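You operate a simulated robot arm through the tools that you are given. There is no shell and no other tool. Be economical: measure what you need, move in short steps, check, and stop when the job is done.

The job below is to be done with a simulated two-armed robot. You get a single attempt, and the scene is never put back.

TASK
Wipe up the spill on the top of the glazing bench with the green cloth and put it back.

The check looks at the end state, three seconds after you hand in, the way a careful person would. Anything else that was tipped, shoved, dropped, spilled or broken makes it a failure. Flat cloth is picked up by pressing the open fingertips on it (5 to 10 N) and closing them slowly along it; thin cloth reads only 2 to 8 mm in the jaws.

THE ROBOT
Two 7-joint arms with two-finger grippers on one trunk, on a base that drives. Base frame: it is fixed to the floor where the robot stands at the start and does not move with it; the origin is under the middle of the robot, x ahead of it, y to its left, z up; the surface under the hand at the start is at about z = 86. Units: cm, degrees, N and s.
The left shoulder is at the start at [2.3, 21.8, 110.5], the right one opposite. With the tool pointing down near the work surface each hand reaches from about 20 to 76 cm from the robot's upright axis, wherever it stands, measured 20 degrees to its own side. Payload 2.2 kg a hand.
Tool frame (each hand has its own): the origin (TCP) lies between the finger pads and is the grasp point; the fingertips stand 1.9 cm ahead of it; z points along the fingers, y is the line along which they close. The gripper opens to 11.6 cm. The gripper's body begins 7 cm behind the TCP.
Orientation is that of the tool frame in the base frame, as [roll, pitch, yaw] about the fixed x, y, z axes, in that order (R = Rz(yaw) Ry(pitch) Rx(roll)). With the fingers straight down and closing along the base's y, the tool's x points along the base's -x, its y along +y and its z along -z.

THE INTERFACE
- The arms move only by the tool servo_tool. It takes "left_moves", "right_moves" or both (then of equal length, played together; a hand with none holds still); each is one flat list of numbers, 7 for each row, row after row: the shift along the base's x, y, z in cm, then the turn, a rotation vector about the base's x, y, z in degrees, then the finger opening in cm, from 0 to 11.6. In form: [tx, ty, tz, wx, wy, wz, gripper, tx, ty, tz, wx, wy, wz, gripper, ...]. A call has 1 to 12 rows; each row shifts and turns the commanded pose from where the row before left it. Each row takes 0.2 s and may step no farther than 5 cm and 8.6 degrees from the row before; otherwise, or with a gripper value out of range, the whole call is refused. A pose out of reach is approached as far as the arm can. The call stops where the force on the tool passes 40 N (or 10 N more than at its start, if that is more) or the arm is blocked; 0.2 s more then pass. Each finger halts on what it meets, pressing with about 33 N; the grip force reading is that of the motor and also rises with nothing between the fingers. The clock runs only during rows and for 0.2 s after the last one: add rows that do not move to give the fingers time. It gives the time, the measured TCP pose, the force on the tool (base axes), the opening and the grip force at its end, in the units of the frame above (readings bear some noise), with the torque about the TCP (base axes, N m) and any sound that the robot's microphone picked up.
- Cameras (640 x 400 px; columns grow to the right, rows downward): "scene" is now at [11.89, 3.59, 126.63]; the picture's right is [0.42, -0.91, 0.00], its down [-0.60, -0.28, -0.75] and it looks along [0.68, 0.31, -0.66] (base axes); focal length 261 px, centre (320, 200). "left" rides on the left gripper at [6.9, 1.5, -9.7] in its tool frame; the picture's right is [-0.21, 0.98, 0.00], its down [-0.76, -0.17, -0.63] and it looks along [-0.62, -0.14, 0.77] (tool axes); focal length 251 px, centre (320, 200). "right" rides on the right gripper at [6.9, -1.5, -9.6] in its tool frame; the picture's right is [0.21, 0.98, 0.00], its down [-0.76, 0.17, -0.63] and it looks along [-0.62, 0.14, 0.77] (tool axes); focal length 251 px, centre (320, 200). There is no depth. A picture from a camera that has moved, and an enlarged one, comes with that camera's place and axes in the base frame and with its lens.
- capture(camera): a new picture of that camera. No time passes.
- slide_trunk(by): slides the trunk up (or, below 0, down) by that many cm; the arms and the scene camera ride with it, the base frame stays. It gives what a move gives, with no picture.
- steer(legs): drives the robot by 1 to 6 legs, each [ahead, left, turn to the left] in cm, cm and degrees, along the robot's own axes; the way and the turn of a leg run together, so that a leg with both is an arc; at most 150 cm and 180 degrees a leg. The arms and the cameras ride along, it lands a little off, and it stops where it bumps. It gives what a move gives.
- turn_head(pan, tilt): turns the head with the scene camera to pan (to the left, within 80 degrees either way) and tilt (down, from -29 to 69), counted from straight ahead of the robot. It gives what a move gives.
- close_up(camera, box): a new picture of the part [left, top, right, bottom] of that camera's present view, enlarged. No time passes.
- hand_in(): hands the job in; it is judged then, once.

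Go step by step. Nothing tells you exact positions but the pictures and the camera data: compare them with the known pose of the tool, close in by small moves and look again before you grip or let go. The budget is 120 turns and 88 pictures, counting those below and the enlarged ones. Unless the task says otherwise, let go and move clear before handing in, and close with one line.

The tools are called after "Request:" by a JSON object that holds its "method" and its "body". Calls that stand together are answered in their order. servo_tool: Moves the arms, as the interface text tells. Its arguments: {"type":"object","properties":{"left_moves":{"type":"array","items":{"type":"number"}},"right_moves":{"type":"array","items":{"type":"number"}}},"required":[]} The other tools are called the same way: slide_trunk (by) slides the trunk up or down; steer (legs) drives the base; turn_head (pan, tilt) turns the head that bears the scene camera; capture (camera) takes a picture; close_up (camera, box) takes an enlarged picture of a part of a camera's view; hand_in () hands the job in.

At the start:

```text
time: 0.0
left_eef_pos: [32.92, 43.72, 107.49]
left_tcp_rot: [-179.9, -0.1, 180.0]
left_contact_force: [0.0, 0.9, -0.5]
left_moment: [-0.03, 0.03, -0.03]
left_finger_gap: 11.59
left_grasp_force: 0.0
right_eef_pos: [40.05, -1.88, 106.96]
right_tcp_rot: [-180.0, -0.2, -180.0]
right_contact_force: [-0.3, -0.6, -0.3]
right_moment: [0.03, 0.01, 0.0]
right_finger_gap: 11.61
right_grasp_force: 0.1
trunk travel left (down, up): [-25.0, 24.0]
robot x, y, heading: [-0.63, 0.12, 0.4]
head pan, tilt: [24.8, 41.1]
```

scene: 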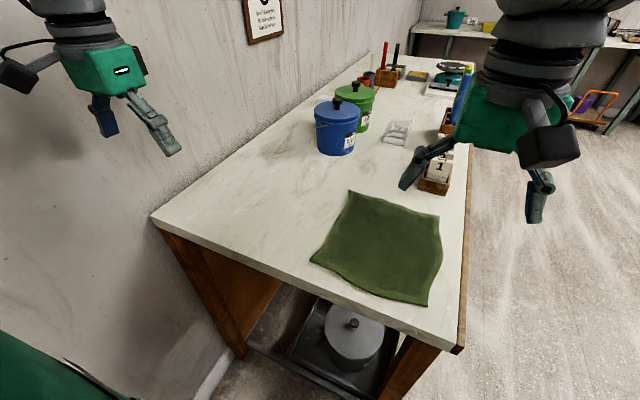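
right: 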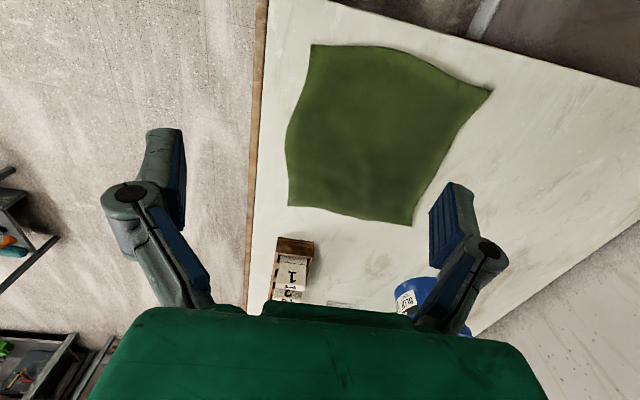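
left: 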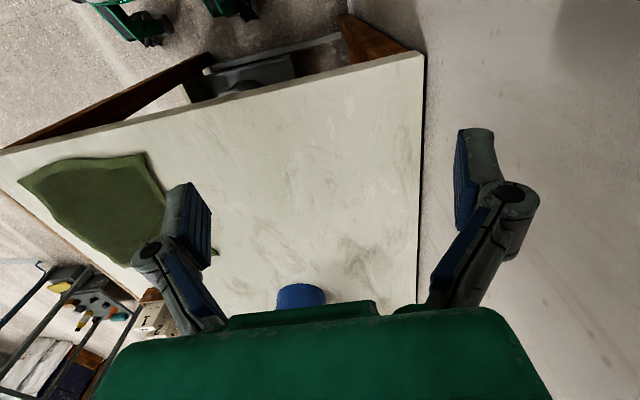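

I see the green cloth lying near the front right of the bench, with two cans and small items behind it. The spill isn't obvious yet, so I'll enlarge the bench top.

Request:
{"method": "close_up", "body": {"camera": "scene", "box": [150, 120, 470, 320]}}

Request:
{"method": "close_up", "body": {"camera": "scene", "box": [300, 30, 500, 155]}}

Request:
{"method": "close_up", "body": {"camera": "left", "box": [140, 100, 440, 310]}}

```text
2.00 times, centred on (310, 220) of scene
camera zoom: at [11.89, 3.59, 126.63], right [0.42, -0.91, 0.0], down [-0.6, -0.28, -0.75], along [0.68, 0.31, -0.66], focal length 522 px, centre (340, 160)
```

zoom: 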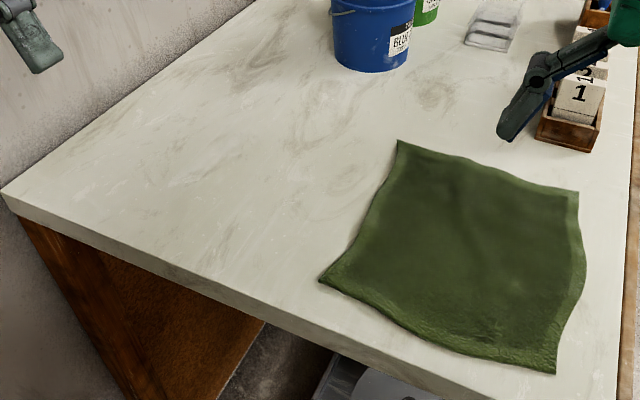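

```text
3.20 times, centred on (400, 92) of scene
camera zoom: at [11.89, 3.59, 126.63], right [0.42, -0.91, 0.0], down [-0.6, -0.28, -0.75], along [0.68, 0.31, -0.66], focal length 836 px, centre (64, 544)
```

zoom: 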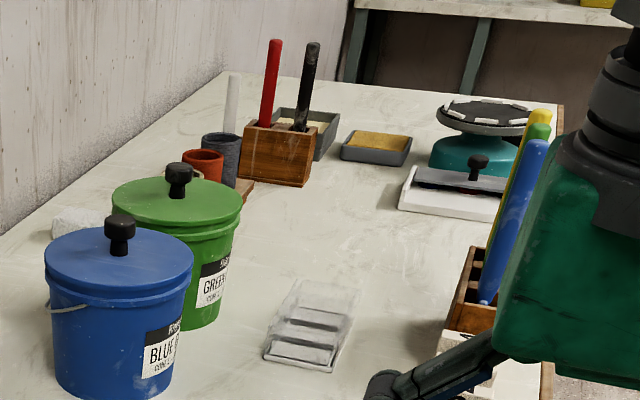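

```text
1.90 times, centred on (290, 205) of left
camera zoom: at [26.01, 45.35, 117.26], right [0.21, 0.98, 0.0], down [0.76, -0.17, 0.63], along [0.62, -0.14, -0.78], focal length 479 px, centre (377, 190)
```

zoom: 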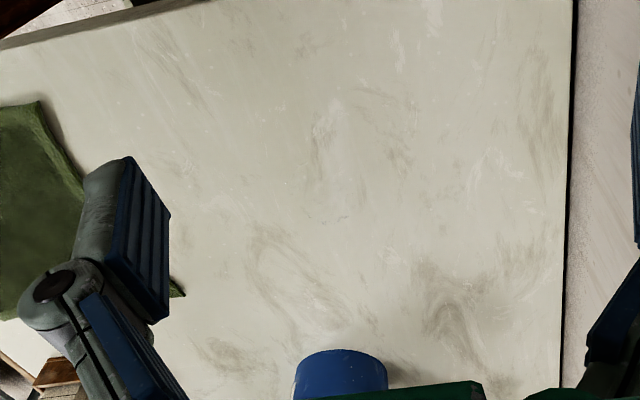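

No spill seen yet in the visible part. I'll read the wall notice and look at the far parts too.

Request:
{"method": "close_up", "body": {"camera": "scene", "box": [235, 0, 295, 45]}}

Request:
{"method": "close_up", "body": {"camera": "scene", "box": [400, 0, 640, 150]}}

Request:
{"method": "servo_tool", "body": {"right_moves": [0, -5, 3, 0, 0, 0, 11.6, 0, -5, 3, 0, 0, 0, 11.6, 0, -5, 3, 0, 0, 0, 11.6, -4, -3, 0, 0, 0, 0, 11.6, -4, -3, 0, 0, 0, 0, 11.6, -4, -3, 0, 0, 0, 0, 11.6]}}

```text
8.89 times, centred on (265, 22) of scene
camera zoom: at [11.89, 3.59, 126.63], right [0.42, -0.91, 0.0], down [-0.6, -0.28, -0.75], along [0.68, 0.31, -0.66], focal length 2322 px, centre (809, 1778)
```

zoom: 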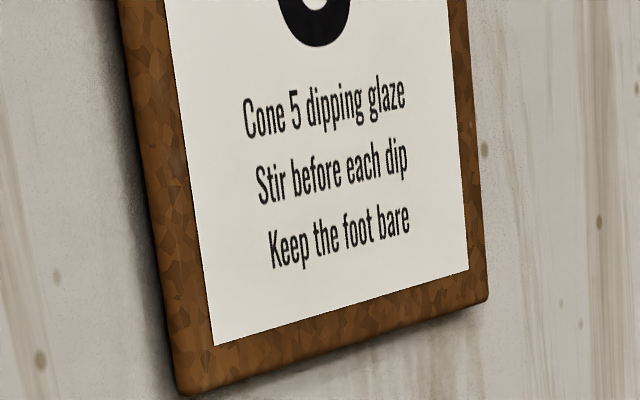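

```text
2.67 times, centred on (520, 75) of scene
camera zoom: at [11.89, 3.59, 126.63], right [0.42, -0.91, 0.0], down [-0.6, -0.28, -0.75], along [0.68, 0.31, -0.66], focal length 697 px, centre (-213, 533)
```

zoom: 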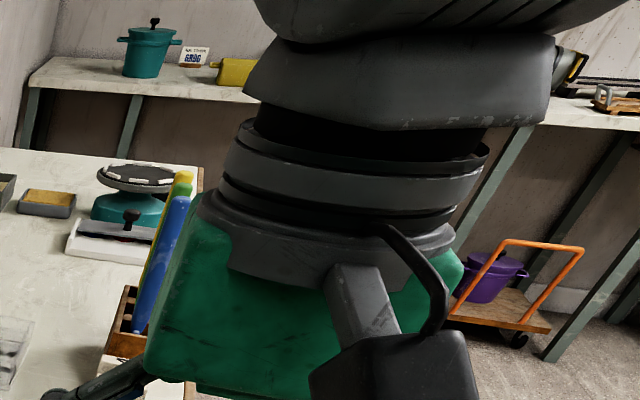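

```text
refused: row 1 steps farther than a row can; nothing moved
```

The notice isn't relevant to the spill. I'll move the right arm aside so the rest of the bench is visible.

Request:
{"method": "servo_tool", "body": {"right_moves": [0, -4, 2.5, 0, 0, 0, 11.6, 0, -4, 2.5, 0, 0, 0, 11.6, 0, -4, 2.5, 0, 0, 0, 11.6, -3, -3, 0, 0, 0, 0, 11.6, -3, -3, 0, 0, 0, 0, 11.6, -3, -3, 0, 0, 0, 0, 11.6, -3, -3, 0, 0, 0, 0, 11.6]}}

Request:
{"method": "turn_head", "body": {"pan": 8, "tilt": 35}}

Request:
{"method": "capture", "body": {"camera": "scene"}}

```text
time: 1.6
left_eef_pos: [32.61, 43.06, 107.79]
left_tcp_rot: [179.8, 0.1, 180.0]
left_contact_force: [-0.2, -0.3, 0.7]
left_moment: [0.01, -0.02, 0.01]
left_finger_gap: 11.6
left_grasp_force: 0.0
right_eef_pos: [27.62, -26.33, 114.63]
right_tcp_rot: [179.8, 0.2, -180.0]
right_contact_force: [-0.2, -0.1, 0.3]
right_moment: [0.01, 0.0, 0.0]
right_finger_gap: 11.6
right_grasp_force: 0.0
trunk travel left (down, up): [-25.0, 24.0]
robot x, y, heading: [0.17, -0.07, 0.1]
head pan, tilt: [24.8, 41.1]
```

```text
time: 2.4
left_eef_pos: [32.86, 43.2, 107.75]
left_tcp_rot: [179.9, 0.0, 180.0]
left_contact_force: [0.7, 0.2, 0.2]
left_moment: [0.02, -0.03, 0.02]
left_finger_gap: 11.59
left_grasp_force: 0.0
right_eef_pos: [27.78, -26.08, 114.52]
right_tcp_rot: [179.9, 0.0, -180.0]
right_contact_force: [0.7, -0.1, -1.4]
right_moment: [0.01, 0.0, 0.01]
right_finger_gap: 11.61
right_grasp_force: 0.0
trunk travel left (down, up): [-25.0, 24.0]
robot x, y, heading: [0.18, 0.08, 0.2]
head pan, tilt: [8.0, 35.0]
```

```text
79 pictures are left
camera scene: at [12.92, 0.82, 127.56], right [0.14, -0.99, 0.0], down [-0.57, -0.08, -0.82], along [0.81, 0.12, -0.58], focal length 261 px, centre (320, 200)
```

scene: 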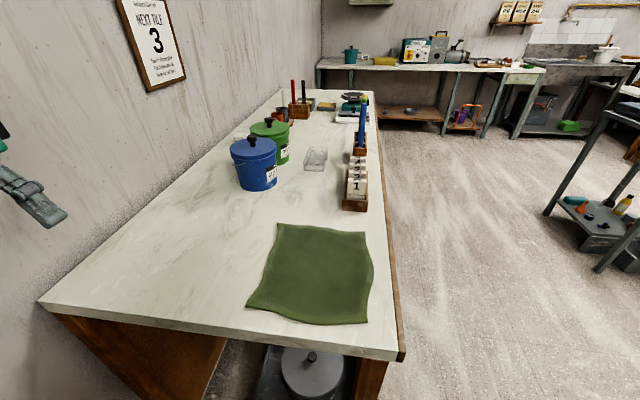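

Still no clear spill. I'll raise the trunk for a steeper view and zoom in on the bench top.

Request:
{"method": "slide_trunk", "body": {"by": 23}}

Request:
{"method": "close_up", "body": {"camera": "scene", "box": [200, 110, 400, 235]}}

Request:
{"method": "close_up", "body": {"camera": "scene", "box": [40, 200, 400, 400]}}

```text
time: 4.8
left_eef_pos: [32.82, 43.53, 130.75]
left_tcp_rot: [179.9, 0.0, -180.0]
left_contact_force: [0.3, 0.3, 0.0]
left_moment: [0.03, 0.01, -0.01]
left_finger_gap: 11.58
left_grasp_force: 0.0
right_eef_pos: [27.77, -26.06, 137.57]
right_tcp_rot: [179.8, 0.0, 180.0]
right_contact_force: [-0.8, 0.6, 0.0]
right_moment: [0.01, -0.02, 0.01]
right_finger_gap: 11.58
right_grasp_force: 0.1
trunk travel left (down, up): [-48.0, 1.0]
robot x, y, heading: [0.21, 0.39, -0.0]
head pan, tilt: [8.0, 35.0]
```

```text
3.20 times, centred on (300, 172) of scene
camera zoom: at [12.96, 0.94, 150.55], right [0.14, -0.99, 0.0], down [-0.57, -0.08, -0.82], along [0.81, 0.11, -0.58], focal length 836 px, centre (384, 288)
```

zoom: 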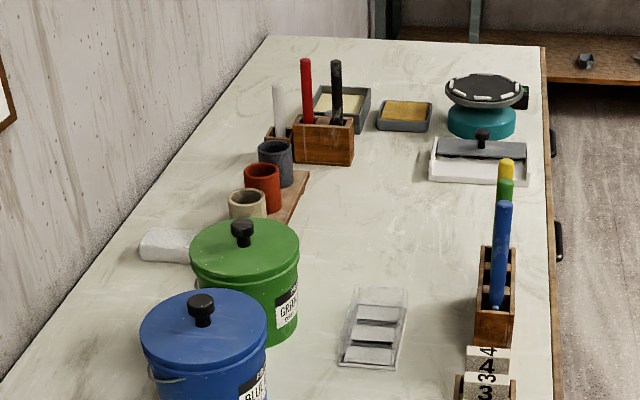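

```text
1.78 times, centred on (220, 300) of scene
camera zoom: at [12.96, 0.94, 150.55], right [0.14, -0.99, 0.0], down [-0.57, -0.08, -0.82], along [0.81, 0.11, -0.58], focal length 464 px, centre (498, 22)
```

zoom: 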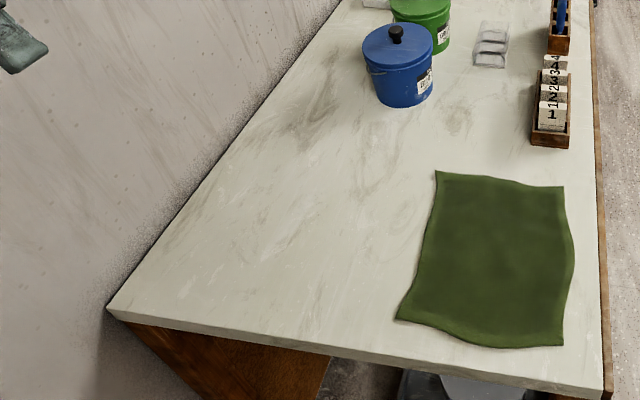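

No spill is visible from here; it may be hidden behind the buckets or holders, or be transparent. I'll fly the right hand camera high over the bench.

Request:
{"method": "servo_tool", "body": {"right_moves": [3.3, 3.2, 0, 0, 0, 0, 11.6, 3.3, 3.2, 0, 0, 0, 0, 11.6, 3.3, 3.2, 0, 0, 0, 0, 11.6, 3.3, 3.2, 0, 0, 0, 0, 11.6, 3.3, 3.2, 0, 0, 0, 0, 11.6, 3.3, 3.2, 0, 0, 0, 0, 11.6, 3.3, 3.2, 0, 0, 0, 0, 11.6, 3.3, 3.2, 0, 0, 0, 0, 11.6, 3.3, 3.2, 0, 0, 0, 0, 11.6, 3.3, 3.2, 0, 0, 0, 0, 11.6]}}

Request:
{"method": "capture", "body": {"camera": "right"}}

```text
time: 7.0
left_eef_pos: [32.81, 43.27, 130.64]
left_tcp_rot: [179.9, -0.1, 179.9]
left_contact_force: [-0.6, 0.1, 0.1]
left_moment: [-0.03, 0.01, 0.0]
left_finger_gap: 11.61
left_grasp_force: 0.0
right_eef_pos: [59.18, 3.92, 137.66]
right_tcp_rot: [179.2, 0.0, 179.0]
right_contact_force: [0.2, -0.6, -0.3]
right_moment: [0.02, 0.03, 0.0]
right_finger_gap: 11.6
right_grasp_force: 0.1
right hand out of reach, approached as far as the arm can: row 10
trunk travel left (down, up): [-48.0, 1.0]
robot x, y, heading: [0.28, -0.23, 0.2]
head pan, tilt: [8.0, 35.0]
```

```text
76 pictures are left
camera right: at [52.3, 2.37, 147.45], right [-0.2, 0.98, 0.01], down [0.76, 0.15, 0.63], along [0.62, 0.14, -0.77], focal length 251 px, centre (320, 200)
```

right: 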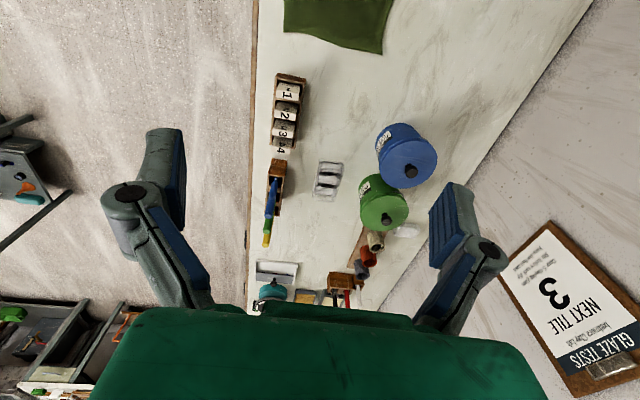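

Request:
{"method": "close_up", "body": {"camera": "right", "box": [245, 0, 485, 150]}}

Request:
{"method": "close_up", "body": {"camera": "right", "box": [245, 150, 485, 305]}}

Request:
{"method": "capture", "body": {"camera": "left"}}

```text
2.67 times, centred on (365, 75) of right
camera zoom: at [52.3, 2.37, 147.45], right [-0.2, 0.98, 0.01], down [0.76, 0.15, 0.63], along [0.62, 0.14, -0.77], focal length 670 px, centre (200, 533)
```

zoom: 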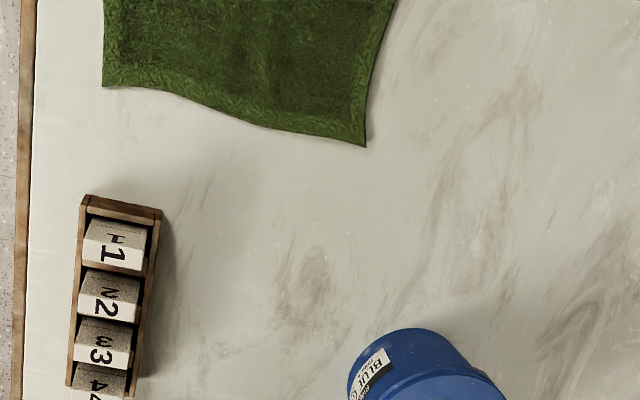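

```text
2.58 times, centred on (365, 228) of right
camera zoom: at [52.3, 2.37, 147.45], right [-0.2, 0.98, 0.01], down [0.76, 0.15, 0.63], along [0.62, 0.14, -0.77], focal length 649 px, centre (204, 129)
```

zoom: 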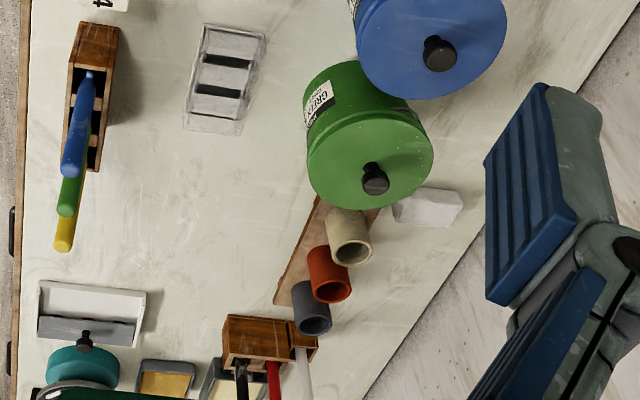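

```text
73 pictures are left
camera left: at [25.95, 45.0, 140.39], right [0.22, 0.98, 0.0], down [0.76, -0.17, 0.63], along [0.62, -0.13, -0.77], focal length 251 px, centre (320, 200)
```

left: 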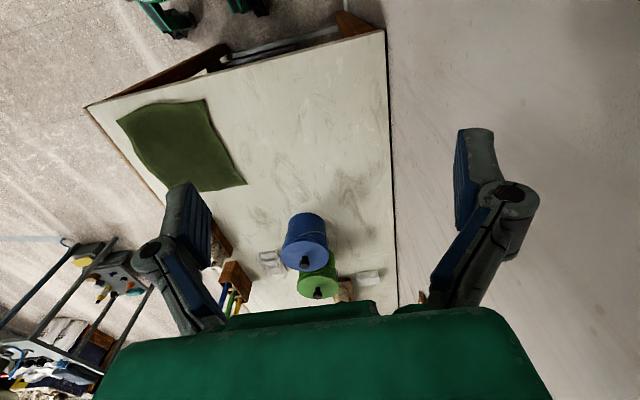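

Nothing shows on the near half; the hidden parts are behind the buckets and at the far end. I'll bring the right arm back and check the corridor on the right before driving along the bench.

Request:
{"method": "servo_tool", "body": {"right_moves": [-3.5, -2.5, 0, 0, 0, 0, 11.6, -3.5, -2.5, 0, 0, 0, 0, 11.6, -3.5, -2.5, 0, 0, 0, 0, 11.6, -3.5, -2.5, 0, 0, 0, 0, 11.6, -3.5, -2.5, 0, 0, 0, 0, 11.6, -3.5, -2.5, 0, 0, 0, 0, 11.6, -3.5, -2.5, 0, 0, 0, 0, 11.6, -3.5, -2.5, 0, 0, 0, 0, 11.6]}}

Request:
{"method": "turn_head", "body": {"pan": -55, "tilt": 35}}

Request:
{"method": "capture", "body": {"camera": "scene"}}

```text
time: 8.8
left_eef_pos: [32.49, 42.76, 130.85]
left_tcp_rot: [179.5, 0.3, 179.9]
left_contact_force: [-0.7, 0.1, -1.2]
left_moment: [0.05, -0.02, 0.0]
left_finger_gap: 11.59
left_grasp_force: 0.1
right_eef_pos: [29.8, -15.65, 137.26]
right_tcp_rot: [179.5, 0.2, -180.0]
right_contact_force: [-0.1, -0.8, 0.1]
right_moment: [0.06, 0.0, 0.0]
right_finger_gap: 11.6
right_grasp_force: 0.1
trunk travel left (down, up): [-48.0, 1.0]
robot x, y, heading: [-0.12, 0.03, 0.1]
head pan, tilt: [8.0, 35.0]
```

```text
time: 10.2
left_eef_pos: [32.7, 44.0, 130.52]
left_tcp_rot: [-179.8, 0.1, -180.0]
left_contact_force: [0.2, 0.2, -1.2]
left_moment: [-0.01, 0.02, 0.0]
left_finger_gap: 11.59
left_grasp_force: 0.0
right_eef_pos: [30.14, -14.02, 137.26]
right_tcp_rot: [-179.8, 0.0, 180.0]
right_contact_force: [0.1, 0.1, 0.1]
right_moment: [0.05, -0.01, -0.01]
right_finger_gap: 11.6
right_grasp_force: 0.0
trunk travel left (down, up): [-48.0, 1.0]
robot x, y, heading: [0.13, 0.43, 0.4]
head pan, tilt: [-55.0, 35.0]
```

```text
72 pictures are left
camera scene: at [9.27, -6.86, 150.59], right [-0.82, -0.57, 0.0], down [-0.33, 0.47, -0.82], along [0.47, -0.67, -0.57], focal length 261 px, centre (320, 200)
```

scene: 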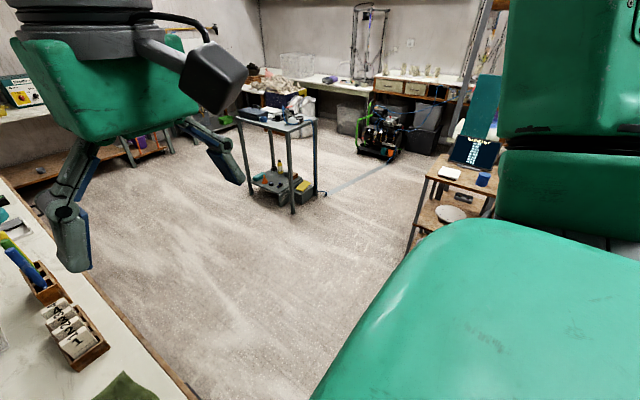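

The corridor right of the bench is free. I'll drive right then ahead, alongside the bench, and look left across it.

Request:
{"method": "steer", "body": {"legs": [[0, -65, 0], [95, 0, 0]]}}

Request:
{"method": "turn_head", "body": {"pan": 75, "tilt": 35}}

Request:
{"method": "capture", "body": {"camera": "scene"}}

```text
time: 18.3
left_eef_pos: [127.28, -24.35, 131.21]
left_tcp_rot: [179.3, 0.1, 179.0]
left_contact_force: [0.0, -0.2, -0.2]
left_moment: [-0.01, 0.03, -0.02]
left_finger_gap: 11.61
left_grasp_force: 0.1
right_eef_pos: [123.75, -82.66, 137.09]
right_tcp_rot: [179.2, 0.1, 179.2]
right_contact_force: [-0.7, -0.8, -0.3]
right_moment: [-0.01, 0.0, -0.02]
right_finger_gap: 11.63
right_grasp_force: 0.3
trunk travel left (down, up): [-48.0, 1.0]
robot x, y, heading: [94.36, -65.9, -0.7]
head pan, tilt: [-55.0, 35.0]
```

```text
time: 20.4
left_eef_pos: [127.45, -24.6, 131.19]
left_tcp_rot: [179.1, 0.1, 179.0]
left_contact_force: [0.7, 0.0, 0.2]
left_moment: [0.02, -0.02, -0.01]
left_finger_gap: 11.59
left_grasp_force: 0.1
right_eef_pos: [123.89, -82.86, 137.03]
right_tcp_rot: [179.2, 0.1, 179.1]
right_contact_force: [0.2, -0.7, -0.2]
right_moment: [0.0, 0.03, -0.02]
right_finger_gap: 11.61
right_grasp_force: 0.0
trunk travel left (down, up): [-48.0, 1.0]
robot x, y, heading: [94.33, -65.87, -1.1]
head pan, tilt: [75.0, 35.0]
```

```text
71 pictures are left
camera scene: at [100.81, -59.53, 150.66], right [0.96, -0.27, -0.01], down [-0.16, -0.54, -0.83], along [0.22, 0.79, -0.56], focal length 261 px, centre (320, 200)
```

scene: 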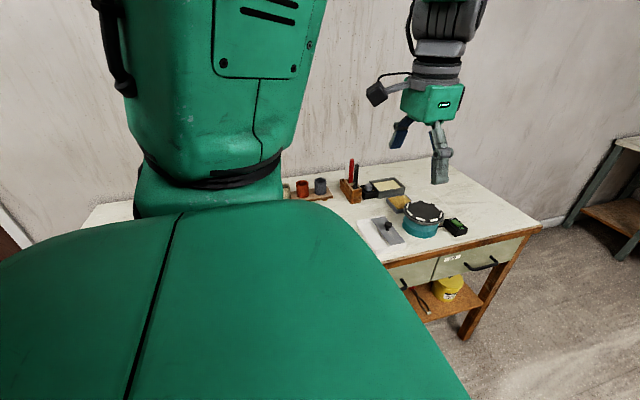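

My own left arm blocks the view, so I'll turn the base to face the bench.

Request:
{"method": "steer", "body": {"legs": [[0, 0, 90]]}}

Request:
{"method": "turn_head", "body": {"pan": 0, "tilt": 32}}

Request:
{"method": "capture", "body": {"camera": "scene"}}

```text
time: 24.7
left_eef_pos: [49.14, -34.61, 130.38]
left_tcp_rot: [-179.7, 0.1, -88.7]
left_contact_force: [-0.4, -0.6, -0.2]
left_moment: [0.02, -0.06, 0.01]
left_finger_gap: 11.61
left_grasp_force: 0.2
right_eef_pos: [107.49, -35.84, 137.27]
right_tcp_rot: [-179.9, 0.2, -88.7]
right_contact_force: [-0.5, -0.3, 0.1]
right_moment: [0.0, -0.02, -0.02]
right_finger_gap: 11.59
right_grasp_force: 0.0
trunk travel left (down, up): [-48.0, 1.0]
robot x, y, heading: [93.99, -65.99, 91.2]
head pan, tilt: [75.0, 35.0]
```

```text
time: 26.2
left_eef_pos: [51.23, -34.75, 131.32]
left_tcp_rot: [179.3, 0.3, -88.6]
left_contact_force: [0.0, -0.2, 0.3]
left_moment: [-0.01, 0.01, -0.02]
left_finger_gap: 11.59
left_grasp_force: 0.0
right_eef_pos: [109.73, -35.82, 136.97]
right_tcp_rot: [179.1, 0.1, -88.6]
right_contact_force: [0.3, 0.7, 0.3]
right_moment: [-0.02, -0.02, 0.02]
right_finger_gap: 11.6
right_grasp_force: 0.1
trunk travel left (down, up): [-48.0, 1.0]
robot x, y, heading: [93.78, -65.8, 91.2]
head pan, tilt: [0.0, 32.0]
```

```text
70 pictures are left
camera scene: at [95.51, -52.99, 151.01], right [1.0, 0.02, -0.01], down [0.0, -0.53, -0.85], along [-0.03, 0.85, -0.53], focal length 261 px, centre (320, 200)
```

scene: 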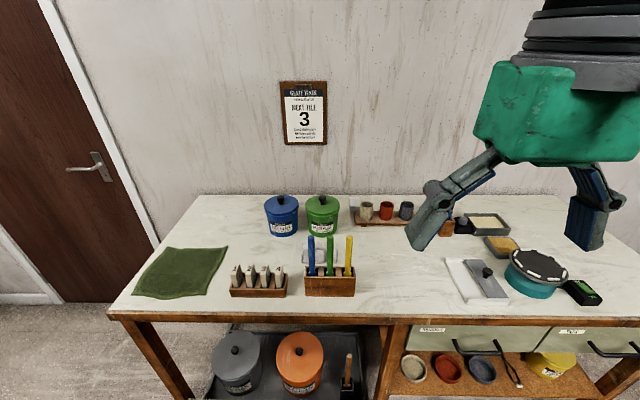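

Request:
{"method": "close_up", "body": {"camera": "scene", "box": [110, 190, 370, 320]}}

Request:
{"method": "close_up", "body": {"camera": "scene", "box": [330, 190, 590, 320]}}

Request:
{"method": "capture", "body": {"camera": "right"}}

Request:
{"method": "capture", "body": {"camera": "left"}}

```text
2.46 times, centred on (240, 255) of scene
camera zoom: at [95.51, -52.99, 151.01], right [1.0, 0.02, -0.01], down [0.0, -0.53, -0.85], along [-0.03, 0.85, -0.53], focal length 643 px, centre (517, 65)
```

zoom: 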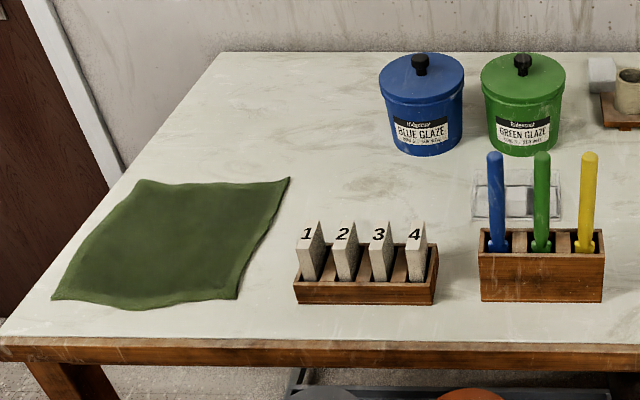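

```text
2.46 times, centred on (460, 255) of scene
camera zoom: at [95.51, -52.99, 151.01], right [1.0, 0.02, -0.01], down [0.0, -0.53, -0.85], along [-0.03, 0.85, -0.53], focal length 643 px, centre (-25, 65)
```

zoom: 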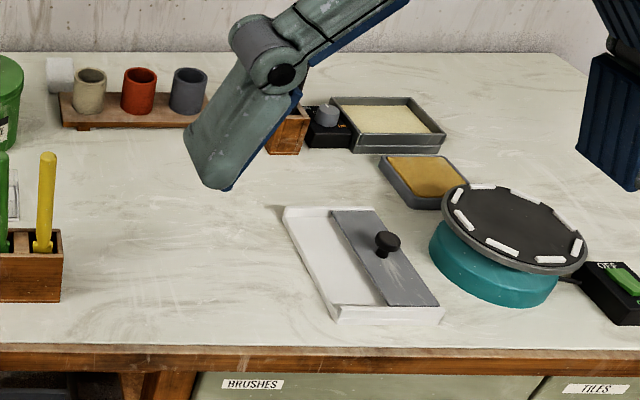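

```text
67 pictures are left
camera right: at [111.51, -42.73, 146.75], right [-0.97, -0.24, 0.01], down [-0.18, 0.75, 0.64], along [-0.16, 0.62, -0.77], focal length 251 px, centre (320, 200)
```

right: 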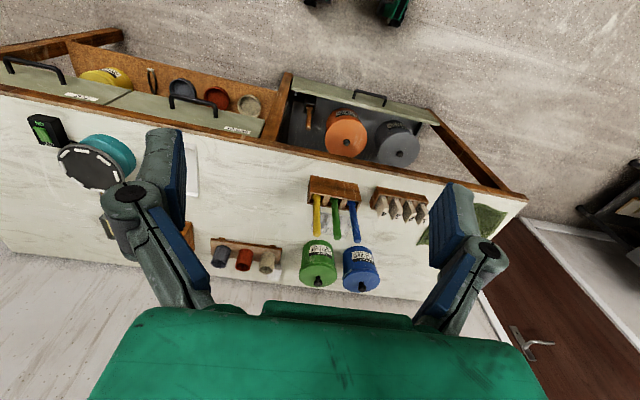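

```text
66 pictures are left
camera left: at [50.11, -41.46, 141.02], right [-0.98, 0.19, 0.01], down [0.16, 0.76, 0.63], along [0.11, 0.62, -0.77], focal length 251 px, centre (320, 200)
```

left: 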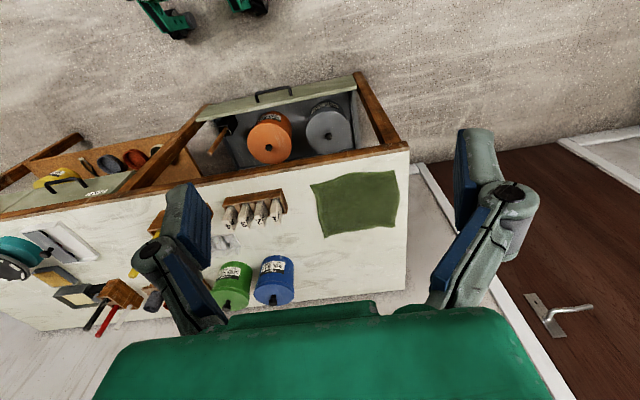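

Still nothing obvious. I'll enlarge these overhead views for a faint or clear spill.

Request:
{"method": "close_up", "body": {"camera": "left", "box": [200, 140, 420, 310]}}

Request:
{"method": "close_up", "body": {"camera": "scene", "box": [240, 190, 370, 275]}}

Request:
{"method": "close_up", "body": {"camera": "right", "box": [180, 130, 440, 310]}}

```text
2.35 times, centred on (310, 225) of left
camera zoom: at [50.11, -41.46, 141.02], right [-0.98, 0.19, 0.01], down [0.16, 0.76, 0.63], along [0.11, 0.62, -0.77], focal length 592 px, centre (344, 141)
```

zoom: 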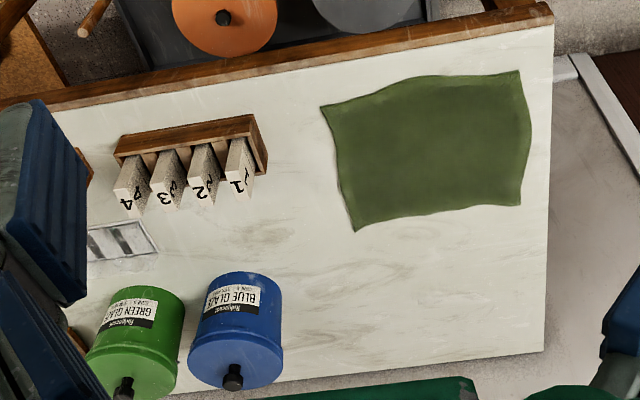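

```text
4.71 times, centred on (305, 232) of scene
camera zoom: at [95.51, -52.99, 151.01], right [1.0, 0.02, -0.01], down [0.0, -0.53, -0.85], along [-0.03, 0.85, -0.53], focal length 1229 px, centre (391, 47)
```

zoom: 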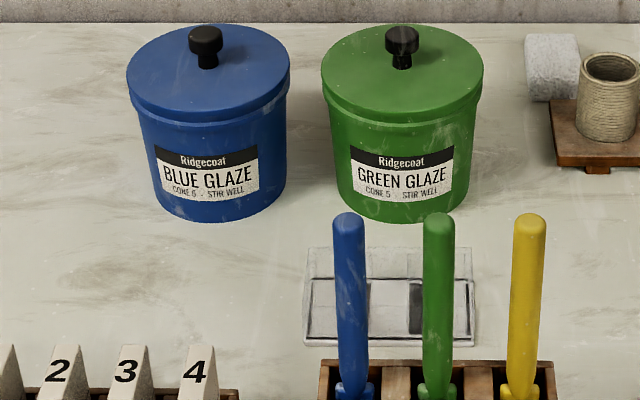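

```text
2.22 times, centred on (310, 220) of right
camera zoom: at [111.51, -42.73, 146.75], right [-0.97, -0.24, 0.01], down [-0.18, 0.75, 0.64], along [-0.16, 0.62, -0.77], focal length 559 px, centre (342, 156)
```

zoom: 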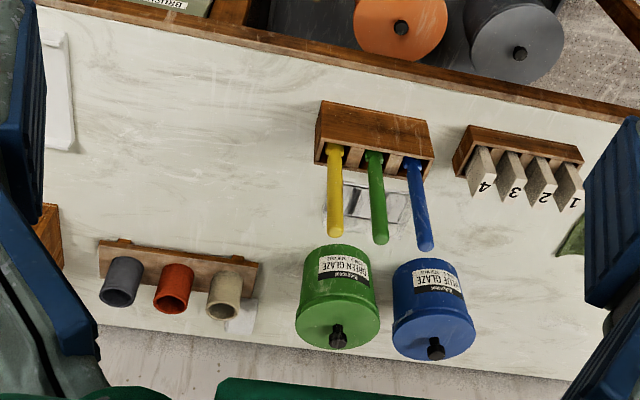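

The near two-thirds look clean. I'll shift toward the far end and look there.

Request:
{"method": "steer", "body": {"legs": [[0, -75, 0]]}}

Request:
{"method": "turn_head", "body": {"pan": 12, "tilt": 38}}

Request:
{"method": "capture", "body": {"camera": "scene"}}

Request:
{"method": "capture", "body": {"camera": "left"}}

```text
time: 30.3
left_eef_pos: [118.97, -32.47, 129.01]
left_tcp_rot: [-177.8, 0.0, -88.5]
left_contact_force: [-0.4, 0.1, -0.4]
left_moment: [0.05, -0.15, 0.0]
left_finger_gap: 11.61
left_grasp_force: 0.1
right_eef_pos: [177.13, -33.76, 137.71]
right_tcp_rot: [-177.8, 0.1, -88.6]
right_contact_force: [-0.8, 1.0, 0.8]
right_moment: [-0.08, -0.1, 0.06]
right_finger_gap: 11.6
right_grasp_force: 0.0
trunk travel left (down, up): [-48.0, 1.0]
robot x, y, heading: [168.51, -64.45, 91.1]
head pan, tilt: [0.0, 32.0]
```

```text
time: 31.0
left_eef_pos: [123.51, -32.86, 130.81]
left_tcp_rot: [179.7, 0.3, -88.4]
left_contact_force: [0.4, -0.2, 0.4]
left_moment: [-0.02, -0.02, 0.03]
left_finger_gap: 11.61
left_grasp_force: 0.0
right_eef_pos: [181.7, -34.06, 137.29]
right_tcp_rot: [179.7, 0.3, -88.5]
right_contact_force: [0.5, -0.4, 0.0]
right_moment: [0.03, 0.04, -0.02]
right_finger_gap: 11.6
right_grasp_force: 0.1
trunk travel left (down, up): [-48.0, 1.0]
robot x, y, heading: [167.44, -63.79, 91.4]
head pan, tilt: [12.0, 38.0]
```

```text
62 pictures are left
camera scene: at [167.44, -51.44, 150.07], right [0.97, 0.23, -0.01], down [0.13, -0.6, -0.79], along [-0.19, 0.77, -0.62], focal length 261 px, centre (320, 200)
```

scene: 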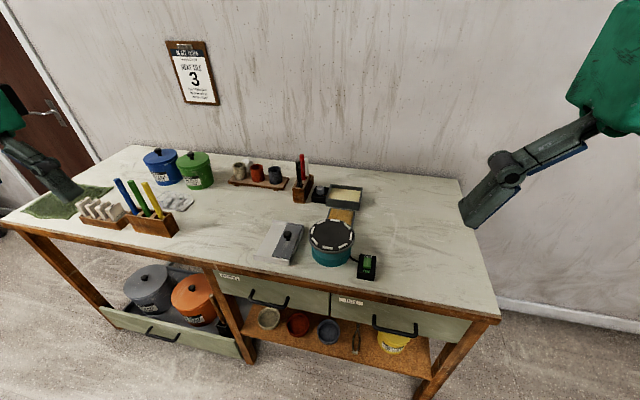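

```text
61 pictures are left
camera left: at [122.19, -39.67, 140.62], right [-0.98, 0.19, 0.01], down [0.15, 0.76, 0.64], along [0.12, 0.62, -0.77], focal length 251 px, centre (320, 200)
```

left: 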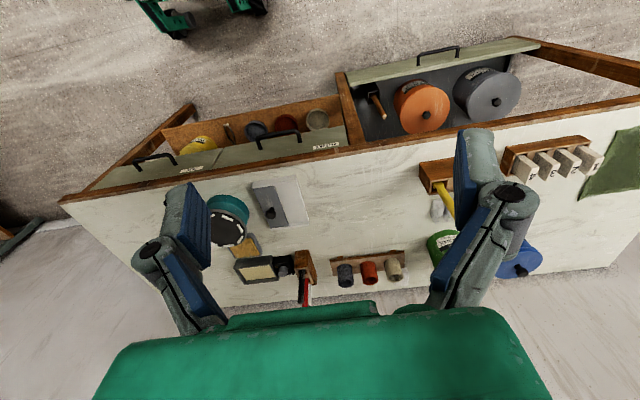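

Request:
{"method": "close_up", "body": {"camera": "scene", "box": [200, 150, 500, 320]}}

Request:
{"method": "close_up", "body": {"camera": "scene", "box": [0, 130, 300, 300]}}

Request:
{"method": "close_up", "body": {"camera": "left", "box": [200, 140, 440, 310]}}

```text
2.13 times, centred on (350, 235) of scene
camera zoom: at [167.44, -51.44, 150.07], right [0.97, 0.23, -0.01], down [0.13, -0.6, -0.79], along [-0.19, 0.77, -0.62], focal length 557 px, centre (256, 125)
```

zoom: 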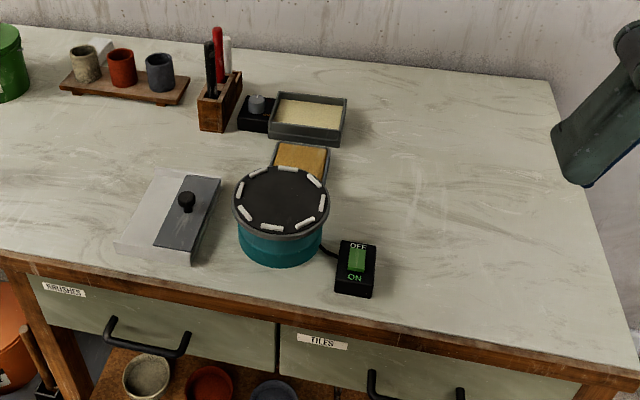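

```text
2.13 times, centred on (150, 215) of scene
camera zoom: at [167.44, -51.44, 150.07], right [0.97, 0.23, -0.01], down [0.13, -0.6, -0.79], along [-0.19, 0.77, -0.62], focal length 557 px, centre (683, 168)
```

zoom: 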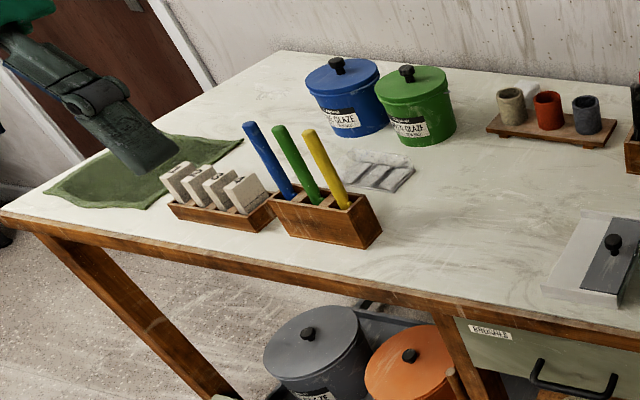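

```text
2.35 times, centred on (320, 225) of left
camera zoom: at [122.19, -39.67, 140.62], right [-0.98, 0.19, 0.01], down [0.15, 0.76, 0.64], along [0.12, 0.62, -0.77], focal length 592 px, centre (320, 141)
```

zoom: 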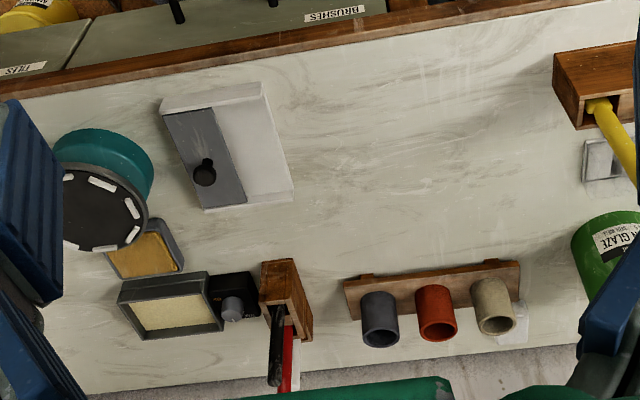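

No spill anywhere in the open, so it's almost certainly under the cloth. I'll return to the start position and lift the cloth to see.

Request:
{"method": "steer", "body": {"legs": [[0, 0, -91.4], [-150, 0, 0], [-19, 0, 0], [0, 63, 0]]}}

Request:
{"method": "turn_head", "body": {"pan": 10, "tilt": 48}}

Request:
{"method": "capture", "body": {"camera": "scene"}}

```text
time: 36.1
left_eef_pos: [198.07, -16.53, 126.23]
left_tcp_rot: [-178.7, -4.5, 179.8]
left_contact_force: [0.0, 0.2, 0.1]
left_moment: [-0.1, 0.05, -0.01]
left_finger_gap: 11.58
left_grasp_force: 0.0
right_eef_pos: [195.24, -73.96, 135.94]
right_tcp_rot: [-178.8, -2.4, -179.8]
right_contact_force: [0.5, 1.3, -1.4]
right_moment: [-0.16, 0.06, 0.01]
right_finger_gap: 11.59
right_grasp_force: 0.1
trunk travel left (down, up): [-48.0, 1.0]
robot x, y, heading: [165.96, -64.88, -0.9]
head pan, tilt: [12.0, 38.0]
stopped in leg 2: the robot was blocked; the commanded pose is now the measured one
```

```text
time: 36.8
left_eef_pos: [197.72, -33.02, 131.73]
left_tcp_rot: [174.5, -3.4, 179.4]
left_contact_force: [1.4, 0.4, -0.6]
left_moment: [-0.01, 0.08, -0.02]
left_finger_gap: 11.59
left_grasp_force: 0.1
right_eef_pos: [194.58, -91.41, 134.88]
right_tcp_rot: [174.2, -1.8, 179.5]
right_contact_force: [-0.6, 0.9, 1.2]
right_moment: [-0.01, 0.01, 0.01]
right_finger_gap: 11.62
right_grasp_force: 0.0
trunk travel left (down, up): [-48.0, 1.0]
robot x, y, heading: [165.53, -67.01, -0.7]
head pan, tilt: [10.0, 48.0]
```

```text
57 pictures are left
camera scene: at [178.22, -76.3, 148.39], right [0.16, -0.98, -0.07], down [-0.74, -0.07, -0.67], along [0.66, 0.16, -0.74], focal length 261 px, centre (320, 200)
```

scene: 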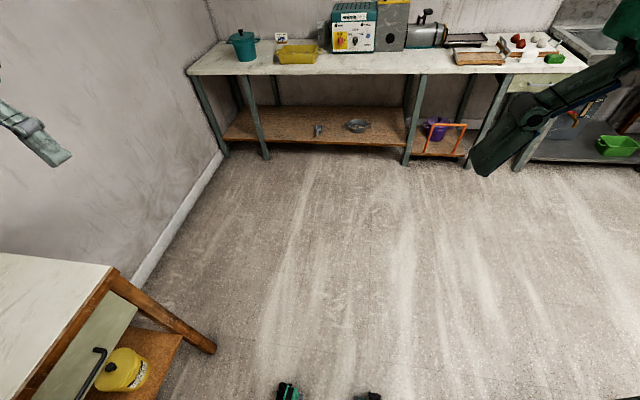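

The base stopped at the beginning of the reverse leg and the robot is swaying. I'll look around before retrying in smaller, straight steps.

Request:
{"method": "turn_head", "body": {"pan": 75, "tilt": 60}}

Request:
{"method": "capture", "body": {"camera": "scene"}}

Request:
{"method": "turn_head", "body": {"pan": -78, "tilt": 50}}

Request:
{"method": "capture", "body": {"camera": "scene"}}

```text
time: 38.2
left_eef_pos: [199.02, -24.13, 129.6]
left_tcp_rot: [175.4, -4.3, 178.3]
left_contact_force: [-0.7, -1.3, 2.4]
left_moment: [0.07, -0.11, -0.02]
left_finger_gap: 11.61
left_grasp_force: 0.2
right_eef_pos: [194.96, -82.56, 136.39]
right_tcp_rot: [175.0, -2.5, 178.5]
right_contact_force: [-0.8, -1.8, 3.5]
right_moment: [0.17, -0.09, -0.01]
right_finger_gap: 11.59
right_grasp_force: 0.0
trunk travel left (down, up): [-48.0, 1.0]
robot x, y, heading: [166.93, -65.94, -2.1]
head pan, tilt: [75.0, 60.0]
```

```text
56 pictures are left
camera scene: at [173.91, -68.15, 147.51], right [0.95, -0.32, -0.02], down [-0.28, -0.79, -0.55], along [0.15, 0.53, -0.83], focal length 261 px, centre (320, 200)
```

scene: 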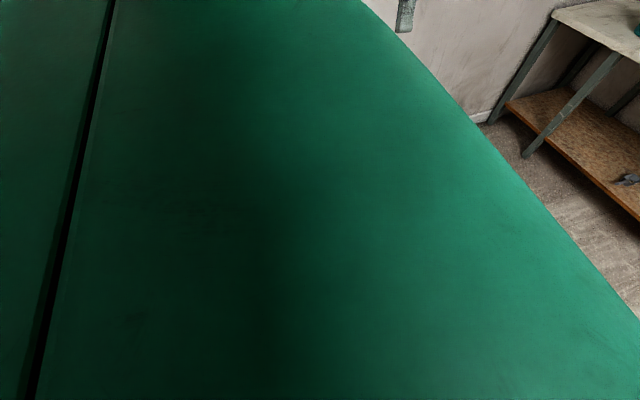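

```text
time: 40.5
left_eef_pos: [207.28, -21.24, 127.58]
left_tcp_rot: [177.9, -4.9, 174.3]
left_contact_force: [4.1, -3.2, -0.6]
left_moment: [0.3, 0.45, -0.01]
left_finger_gap: 11.58
left_grasp_force: 0.1
right_eef_pos: [199.28, -78.67, 136.73]
right_tcp_rot: [177.4, -2.8, 174.8]
right_contact_force: [1.8, -3.2, 0.2]
right_moment: [0.22, 0.08, -0.01]
right_finger_gap: 11.59
right_grasp_force: 0.2
trunk travel left (down, up): [-48.0, 1.0]
robot x, y, heading: [171.31, -64.26, -5.8]
head pan, tilt: [-78.0, 50.0]
```

```text
55 pictures are left
camera scene: at [178.41, -76.48, 148.4], right [-0.99, -0.11, 0.01], down [-0.09, 0.78, -0.62], along [0.06, -0.62, -0.78], focal length 261 px, centre (320, 200)
```

scene: 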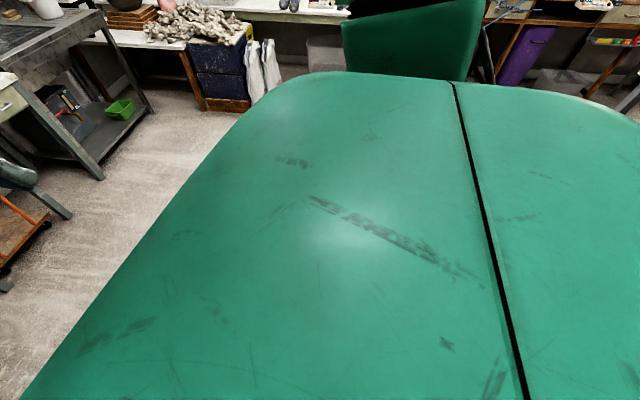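

The robot is tilted a few degrees and drifting, so I'll lower the trunk for stability and check the pose.

Request:
{"method": "slide_trunk", "body": {"by": -22}}

Request:
{"method": "turn_head", "body": {"pan": -10, "tilt": 45}}

Request:
{"method": "capture", "body": {"camera": "left"}}

Request:
{"method": "capture", "body": {"camera": "right"}}

```text
time: 41.2
left_eef_pos: [191.29, -37.62, 123.2]
left_tcp_rot: [-174.9, -13.9, 179.5]
left_contact_force: [2.8, -1.8, -4.0]
left_moment: [0.19, 0.36, -0.12]
left_finger_gap: 11.62
left_grasp_force: 0.1
right_eef_pos: [181.05, -93.46, 125.59]
right_tcp_rot: [-178.2, -8.0, -179.8]
right_contact_force: [-4.0, -5.5, -6.8]
right_moment: [0.45, -0.3, -0.07]
right_finger_gap: 11.56
right_grasp_force: 0.0
trunk travel left (down, up): [-45.6, 3.4]
robot x, y, heading: [157.73, -64.26, -8.5]
head pan, tilt: [-78.0, 50.0]
stopped: the arm was blocked; the commanded pose is now the measured one
```

```text
time: 42.6
left_eef_pos: [187.83, -43.48, 126.11]
left_tcp_rot: [179.3, -10.2, 176.0]
left_contact_force: [-6.2, 3.5, 1.4]
left_moment: [-0.31, -0.69, -0.01]
left_finger_gap: 11.61
left_grasp_force: 0.1
right_eef_pos: [179.12, -99.88, 127.18]
right_tcp_rot: [176.2, -4.8, 177.0]
right_contact_force: [0.8, 4.8, 5.2]
right_moment: [-0.52, 0.11, 0.01]
right_finger_gap: 11.61
right_grasp_force: 0.1
trunk travel left (down, up): [-45.6, 3.4]
robot x, y, heading: [157.71, -66.86, -7.5]
head pan, tilt: [-10.0, 45.0]
```

```text
54 pictures are left
camera left: at [182.86, -41.6, 136.96], right [0.28, 0.96, -0.03], down [0.84, -0.23, 0.48], along [0.46, -0.16, -0.87], focal length 251 px, centre (320, 200)
```

left: 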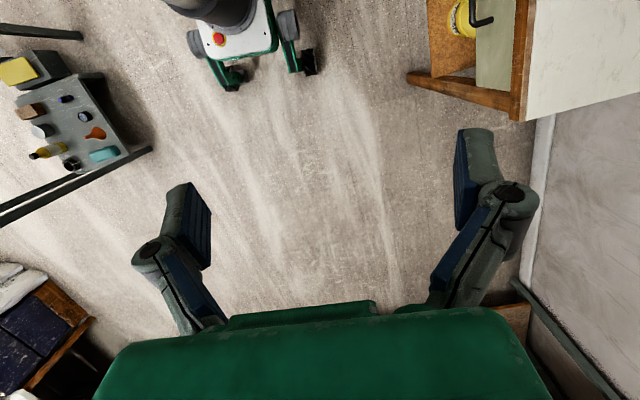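

```text
53 pictures are left
camera right: at [173.01, -101.78, 137.38], right [-0.16, 0.98, 0.08], down [0.81, 0.08, 0.58], along [0.56, 0.16, -0.81], focal length 251 px, centre (320, 200)
```

right: 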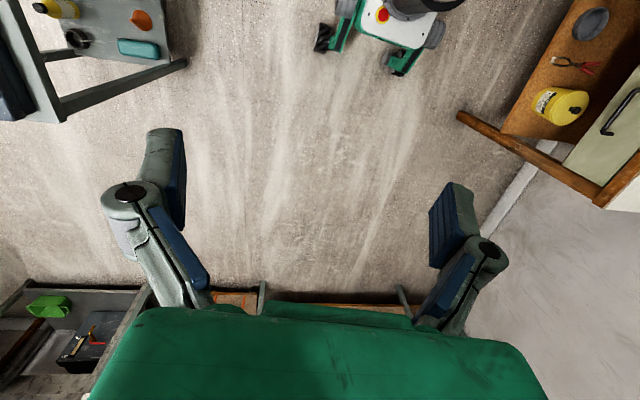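

The surroundings are clear; nothing is touching, the robot is just swaying. I'll wait for it to settle.

Request:
{"method": "servo_tool", "body": {"left_moves": [0, 0, 0, 0, 0, 0, 11.6, 0, 0, 0, 0, 0, 0, 11.6, 0, 0, 0, 0, 0, 0, 11.6, 0, 0, 0, 0, 0, 0, 11.6, 0, 0, 0, 0, 0, 0, 11.6, 0, 0, 0, 0, 0, 0, 11.6, 0, 0, 0, 0, 0, 0, 11.6, 0, 0, 0, 0, 0, 0, 11.6, 0, 0, 0, 0, 0, 0, 11.6, 0, 0, 0, 0, 0, 0, 11.6, 0, 0, 0, 0, 0, 0, 11.6]}}

Request:
{"method": "servo_tool", "body": {"left_moves": [0, 0, 0, 0, 0, 0, 11.6, 0, 0, 0, 0, 0, 0, 11.6, 0, 0, 0, 0, 0, 0, 11.6, 0, 0, 0, 0, 0, 0, 11.6, 0, 0, 0, 0, 0, 0, 11.6, 0, 0, 0, 0, 0, 0, 11.6, 0, 0, 0, 0, 0, 0, 11.6, 0, 0, 0, 0, 0, 0, 11.6, 0, 0, 0, 0, 0, 0, 11.6, 0, 0, 0, 0, 0, 0, 11.6, 0, 0, 0, 0, 0, 0, 11.6]}}

```text
time: 43.1
left_eef_pos: [214.8, -28.79, 120.3]
left_tcp_rot: [176.0, -10.8, 161.0]
left_contact_force: [2.3, -5.4, -3.1]
left_moment: [0.41, 0.24, 0.02]
left_finger_gap: 11.58
left_grasp_force: 0.0
right_eef_pos: [197.0, -83.15, 131.29]
right_tcp_rot: [174.7, -7.2, 162.1]
right_contact_force: [-1.3, -1.6, -1.8]
right_moment: [0.08, -0.07, 0.01]
right_finger_gap: 11.58
right_grasp_force: 0.0
trunk travel left (down, up): [-45.6, 3.4]
robot x, y, heading: [173.8, -67.15, -16.7]
head pan, tilt: [-10.0, 45.0]
stopped in row 2 (right hand): the arm was blocked; the commanded pose is now the measured one
```

```text
time: 43.8
left_eef_pos: [193.47, -39.28, 120.26]
left_tcp_rot: [-172.4, -18.7, 171.1]
left_contact_force: [7.7, -7.7, -5.9]
left_moment: [0.71, 0.93, -0.4]
left_finger_gap: 11.6
left_grasp_force: 0.0
right_eef_pos: [174.15, -90.96, 124.56]
right_tcp_rot: [-178.1, -8.9, 171.9]
right_contact_force: [-4.8, -1.9, -3.8]
right_moment: [0.15, -0.37, -0.09]
right_finger_gap: 11.61
right_grasp_force: 0.1
trunk travel left (down, up): [-45.6, 3.4]
robot x, y, heading: [160.33, -62.49, -20.3]
head pan, tilt: [-10.0, 45.0]
stopped in row 3 (right hand): the arm was blocked; the commanded pose is now the measured one
```

The robot is oscillating, so I'll bring the trunk down right away.

Request:
{"method": "slide_trunk", "body": {"by": -20}}

Request:
{"method": "slide_trunk", "body": {"by": -10}}

```text
time: 44.1
left_eef_pos: [194.6, -57.91, 123.69]
left_tcp_rot: [176.8, -15.5, 168.8]
left_contact_force: [5.3, 5.2, 3.5]
left_moment: [-0.51, 0.3, 0.13]
left_finger_gap: 11.62
left_grasp_force: 0.1
right_eef_pos: [176.54, -111.29, 122.21]
right_tcp_rot: [172.2, -6.3, 166.9]
right_contact_force: [3.0, 2.5, 2.5]
right_moment: [-0.26, 0.22, 0.0]
right_finger_gap: 11.59
right_grasp_force: 0.1
trunk travel left (down, up): [-45.4, 3.6]
robot x, y, heading: [163.31, -67.44, -20.2]
head pan, tilt: [-10.0, 45.0]
stopped: the arm was blocked; the commanded pose is now the measured one
```

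```text
time: 44.5
left_eef_pos: [204.39, -42.26, 115.06]
left_tcp_rot: [-176.4, -21.4, 153.6]
left_contact_force: [0.6, -2.8, -0.2]
left_moment: [0.22, 0.03, 0.01]
left_finger_gap: 11.6
left_grasp_force: 0.2
right_eef_pos: [183.21, -93.2, 123.52]
right_tcp_rot: [174.0, -12.2, 153.9]
right_contact_force: [0.6, -1.1, 0.7]
right_moment: [0.06, -0.1, 0.02]
right_finger_gap: 11.6
right_grasp_force: 0.0
trunk travel left (down, up): [-44.7, 4.3]
robot x, y, heading: [168.99, -69.09, -25.6]
head pan, tilt: [-10.0, 45.0]
stopped: the arm was blocked; the commanded pose is now the measured one
```

Resets seem to feed the sway; I'll pass time with head turns only, to see whether it damps out.

Request:
{"method": "turn_head", "body": {"pan": 70, "tilt": 45}}

Request:
{"method": "turn_head", "body": {"pan": -70, "tilt": 45}}

Request:
{"method": "turn_head", "body": {"pan": 0, "tilt": 45}}

```text
time: 46.1
left_eef_pos: [200.03, -38.44, 116.12]
left_tcp_rot: [-163.2, -19.7, 157.7]
left_contact_force: [-1.7, -3.1, 0.5]
left_moment: [0.22, -0.13, -0.08]
left_finger_gap: 11.58
left_grasp_force: 0.0
right_eef_pos: [179.41, -88.33, 124.68]
right_tcp_rot: [-179.8, -9.2, 159.1]
right_contact_force: [-0.4, -2.9, -2.2]
right_moment: [0.28, -0.07, -0.02]
right_finger_gap: 11.59
right_grasp_force: 0.0
trunk travel left (down, up): [-44.7, 4.3]
robot x, y, heading: [165.5, -66.59, -24.5]
head pan, tilt: [70.0, 45.0]
```

```text
time: 48.3
left_eef_pos: [209.81, -35.99, 114.69]
left_tcp_rot: [-173.0, -17.6, 154.5]
left_contact_force: [2.1, -3.0, 1.3]
left_moment: [0.28, 0.17, -0.07]
left_finger_gap: 11.61
left_grasp_force: 0.0
right_eef_pos: [184.89, -85.62, 123.86]
right_tcp_rot: [-179.6, -9.7, 154.3]
right_contact_force: [1.7, -2.6, 0.6]
right_moment: [0.3, 0.2, -0.03]
right_finger_gap: 11.56
right_grasp_force: 0.0
trunk travel left (down, up): [-44.7, 4.3]
robot x, y, heading: [168.71, -63.55, -27.6]
head pan, tilt: [-70.0, 45.0]
```

```text
time: 49.7
left_eef_pos: [202.28, -33.35, 115.33]
left_tcp_rot: [-171.1, -17.8, 156.1]
left_contact_force: [-1.5, -3.8, 2.2]
left_moment: [0.34, -0.25, -0.04]
left_finger_gap: 11.57
left_grasp_force: 0.1
right_eef_pos: [179.23, -83.35, 125.91]
right_tcp_rot: [-178.1, -8.7, 156.6]
right_contact_force: [-0.4, -4.6, 2.5]
right_moment: [0.45, -0.1, 0.0]
right_finger_gap: 11.6
right_grasp_force: 0.1
trunk travel left (down, up): [-44.7, 4.3]
robot x, y, heading: [164.88, -65.69, -26.4]
head pan, tilt: [0.0, 45.0]
```

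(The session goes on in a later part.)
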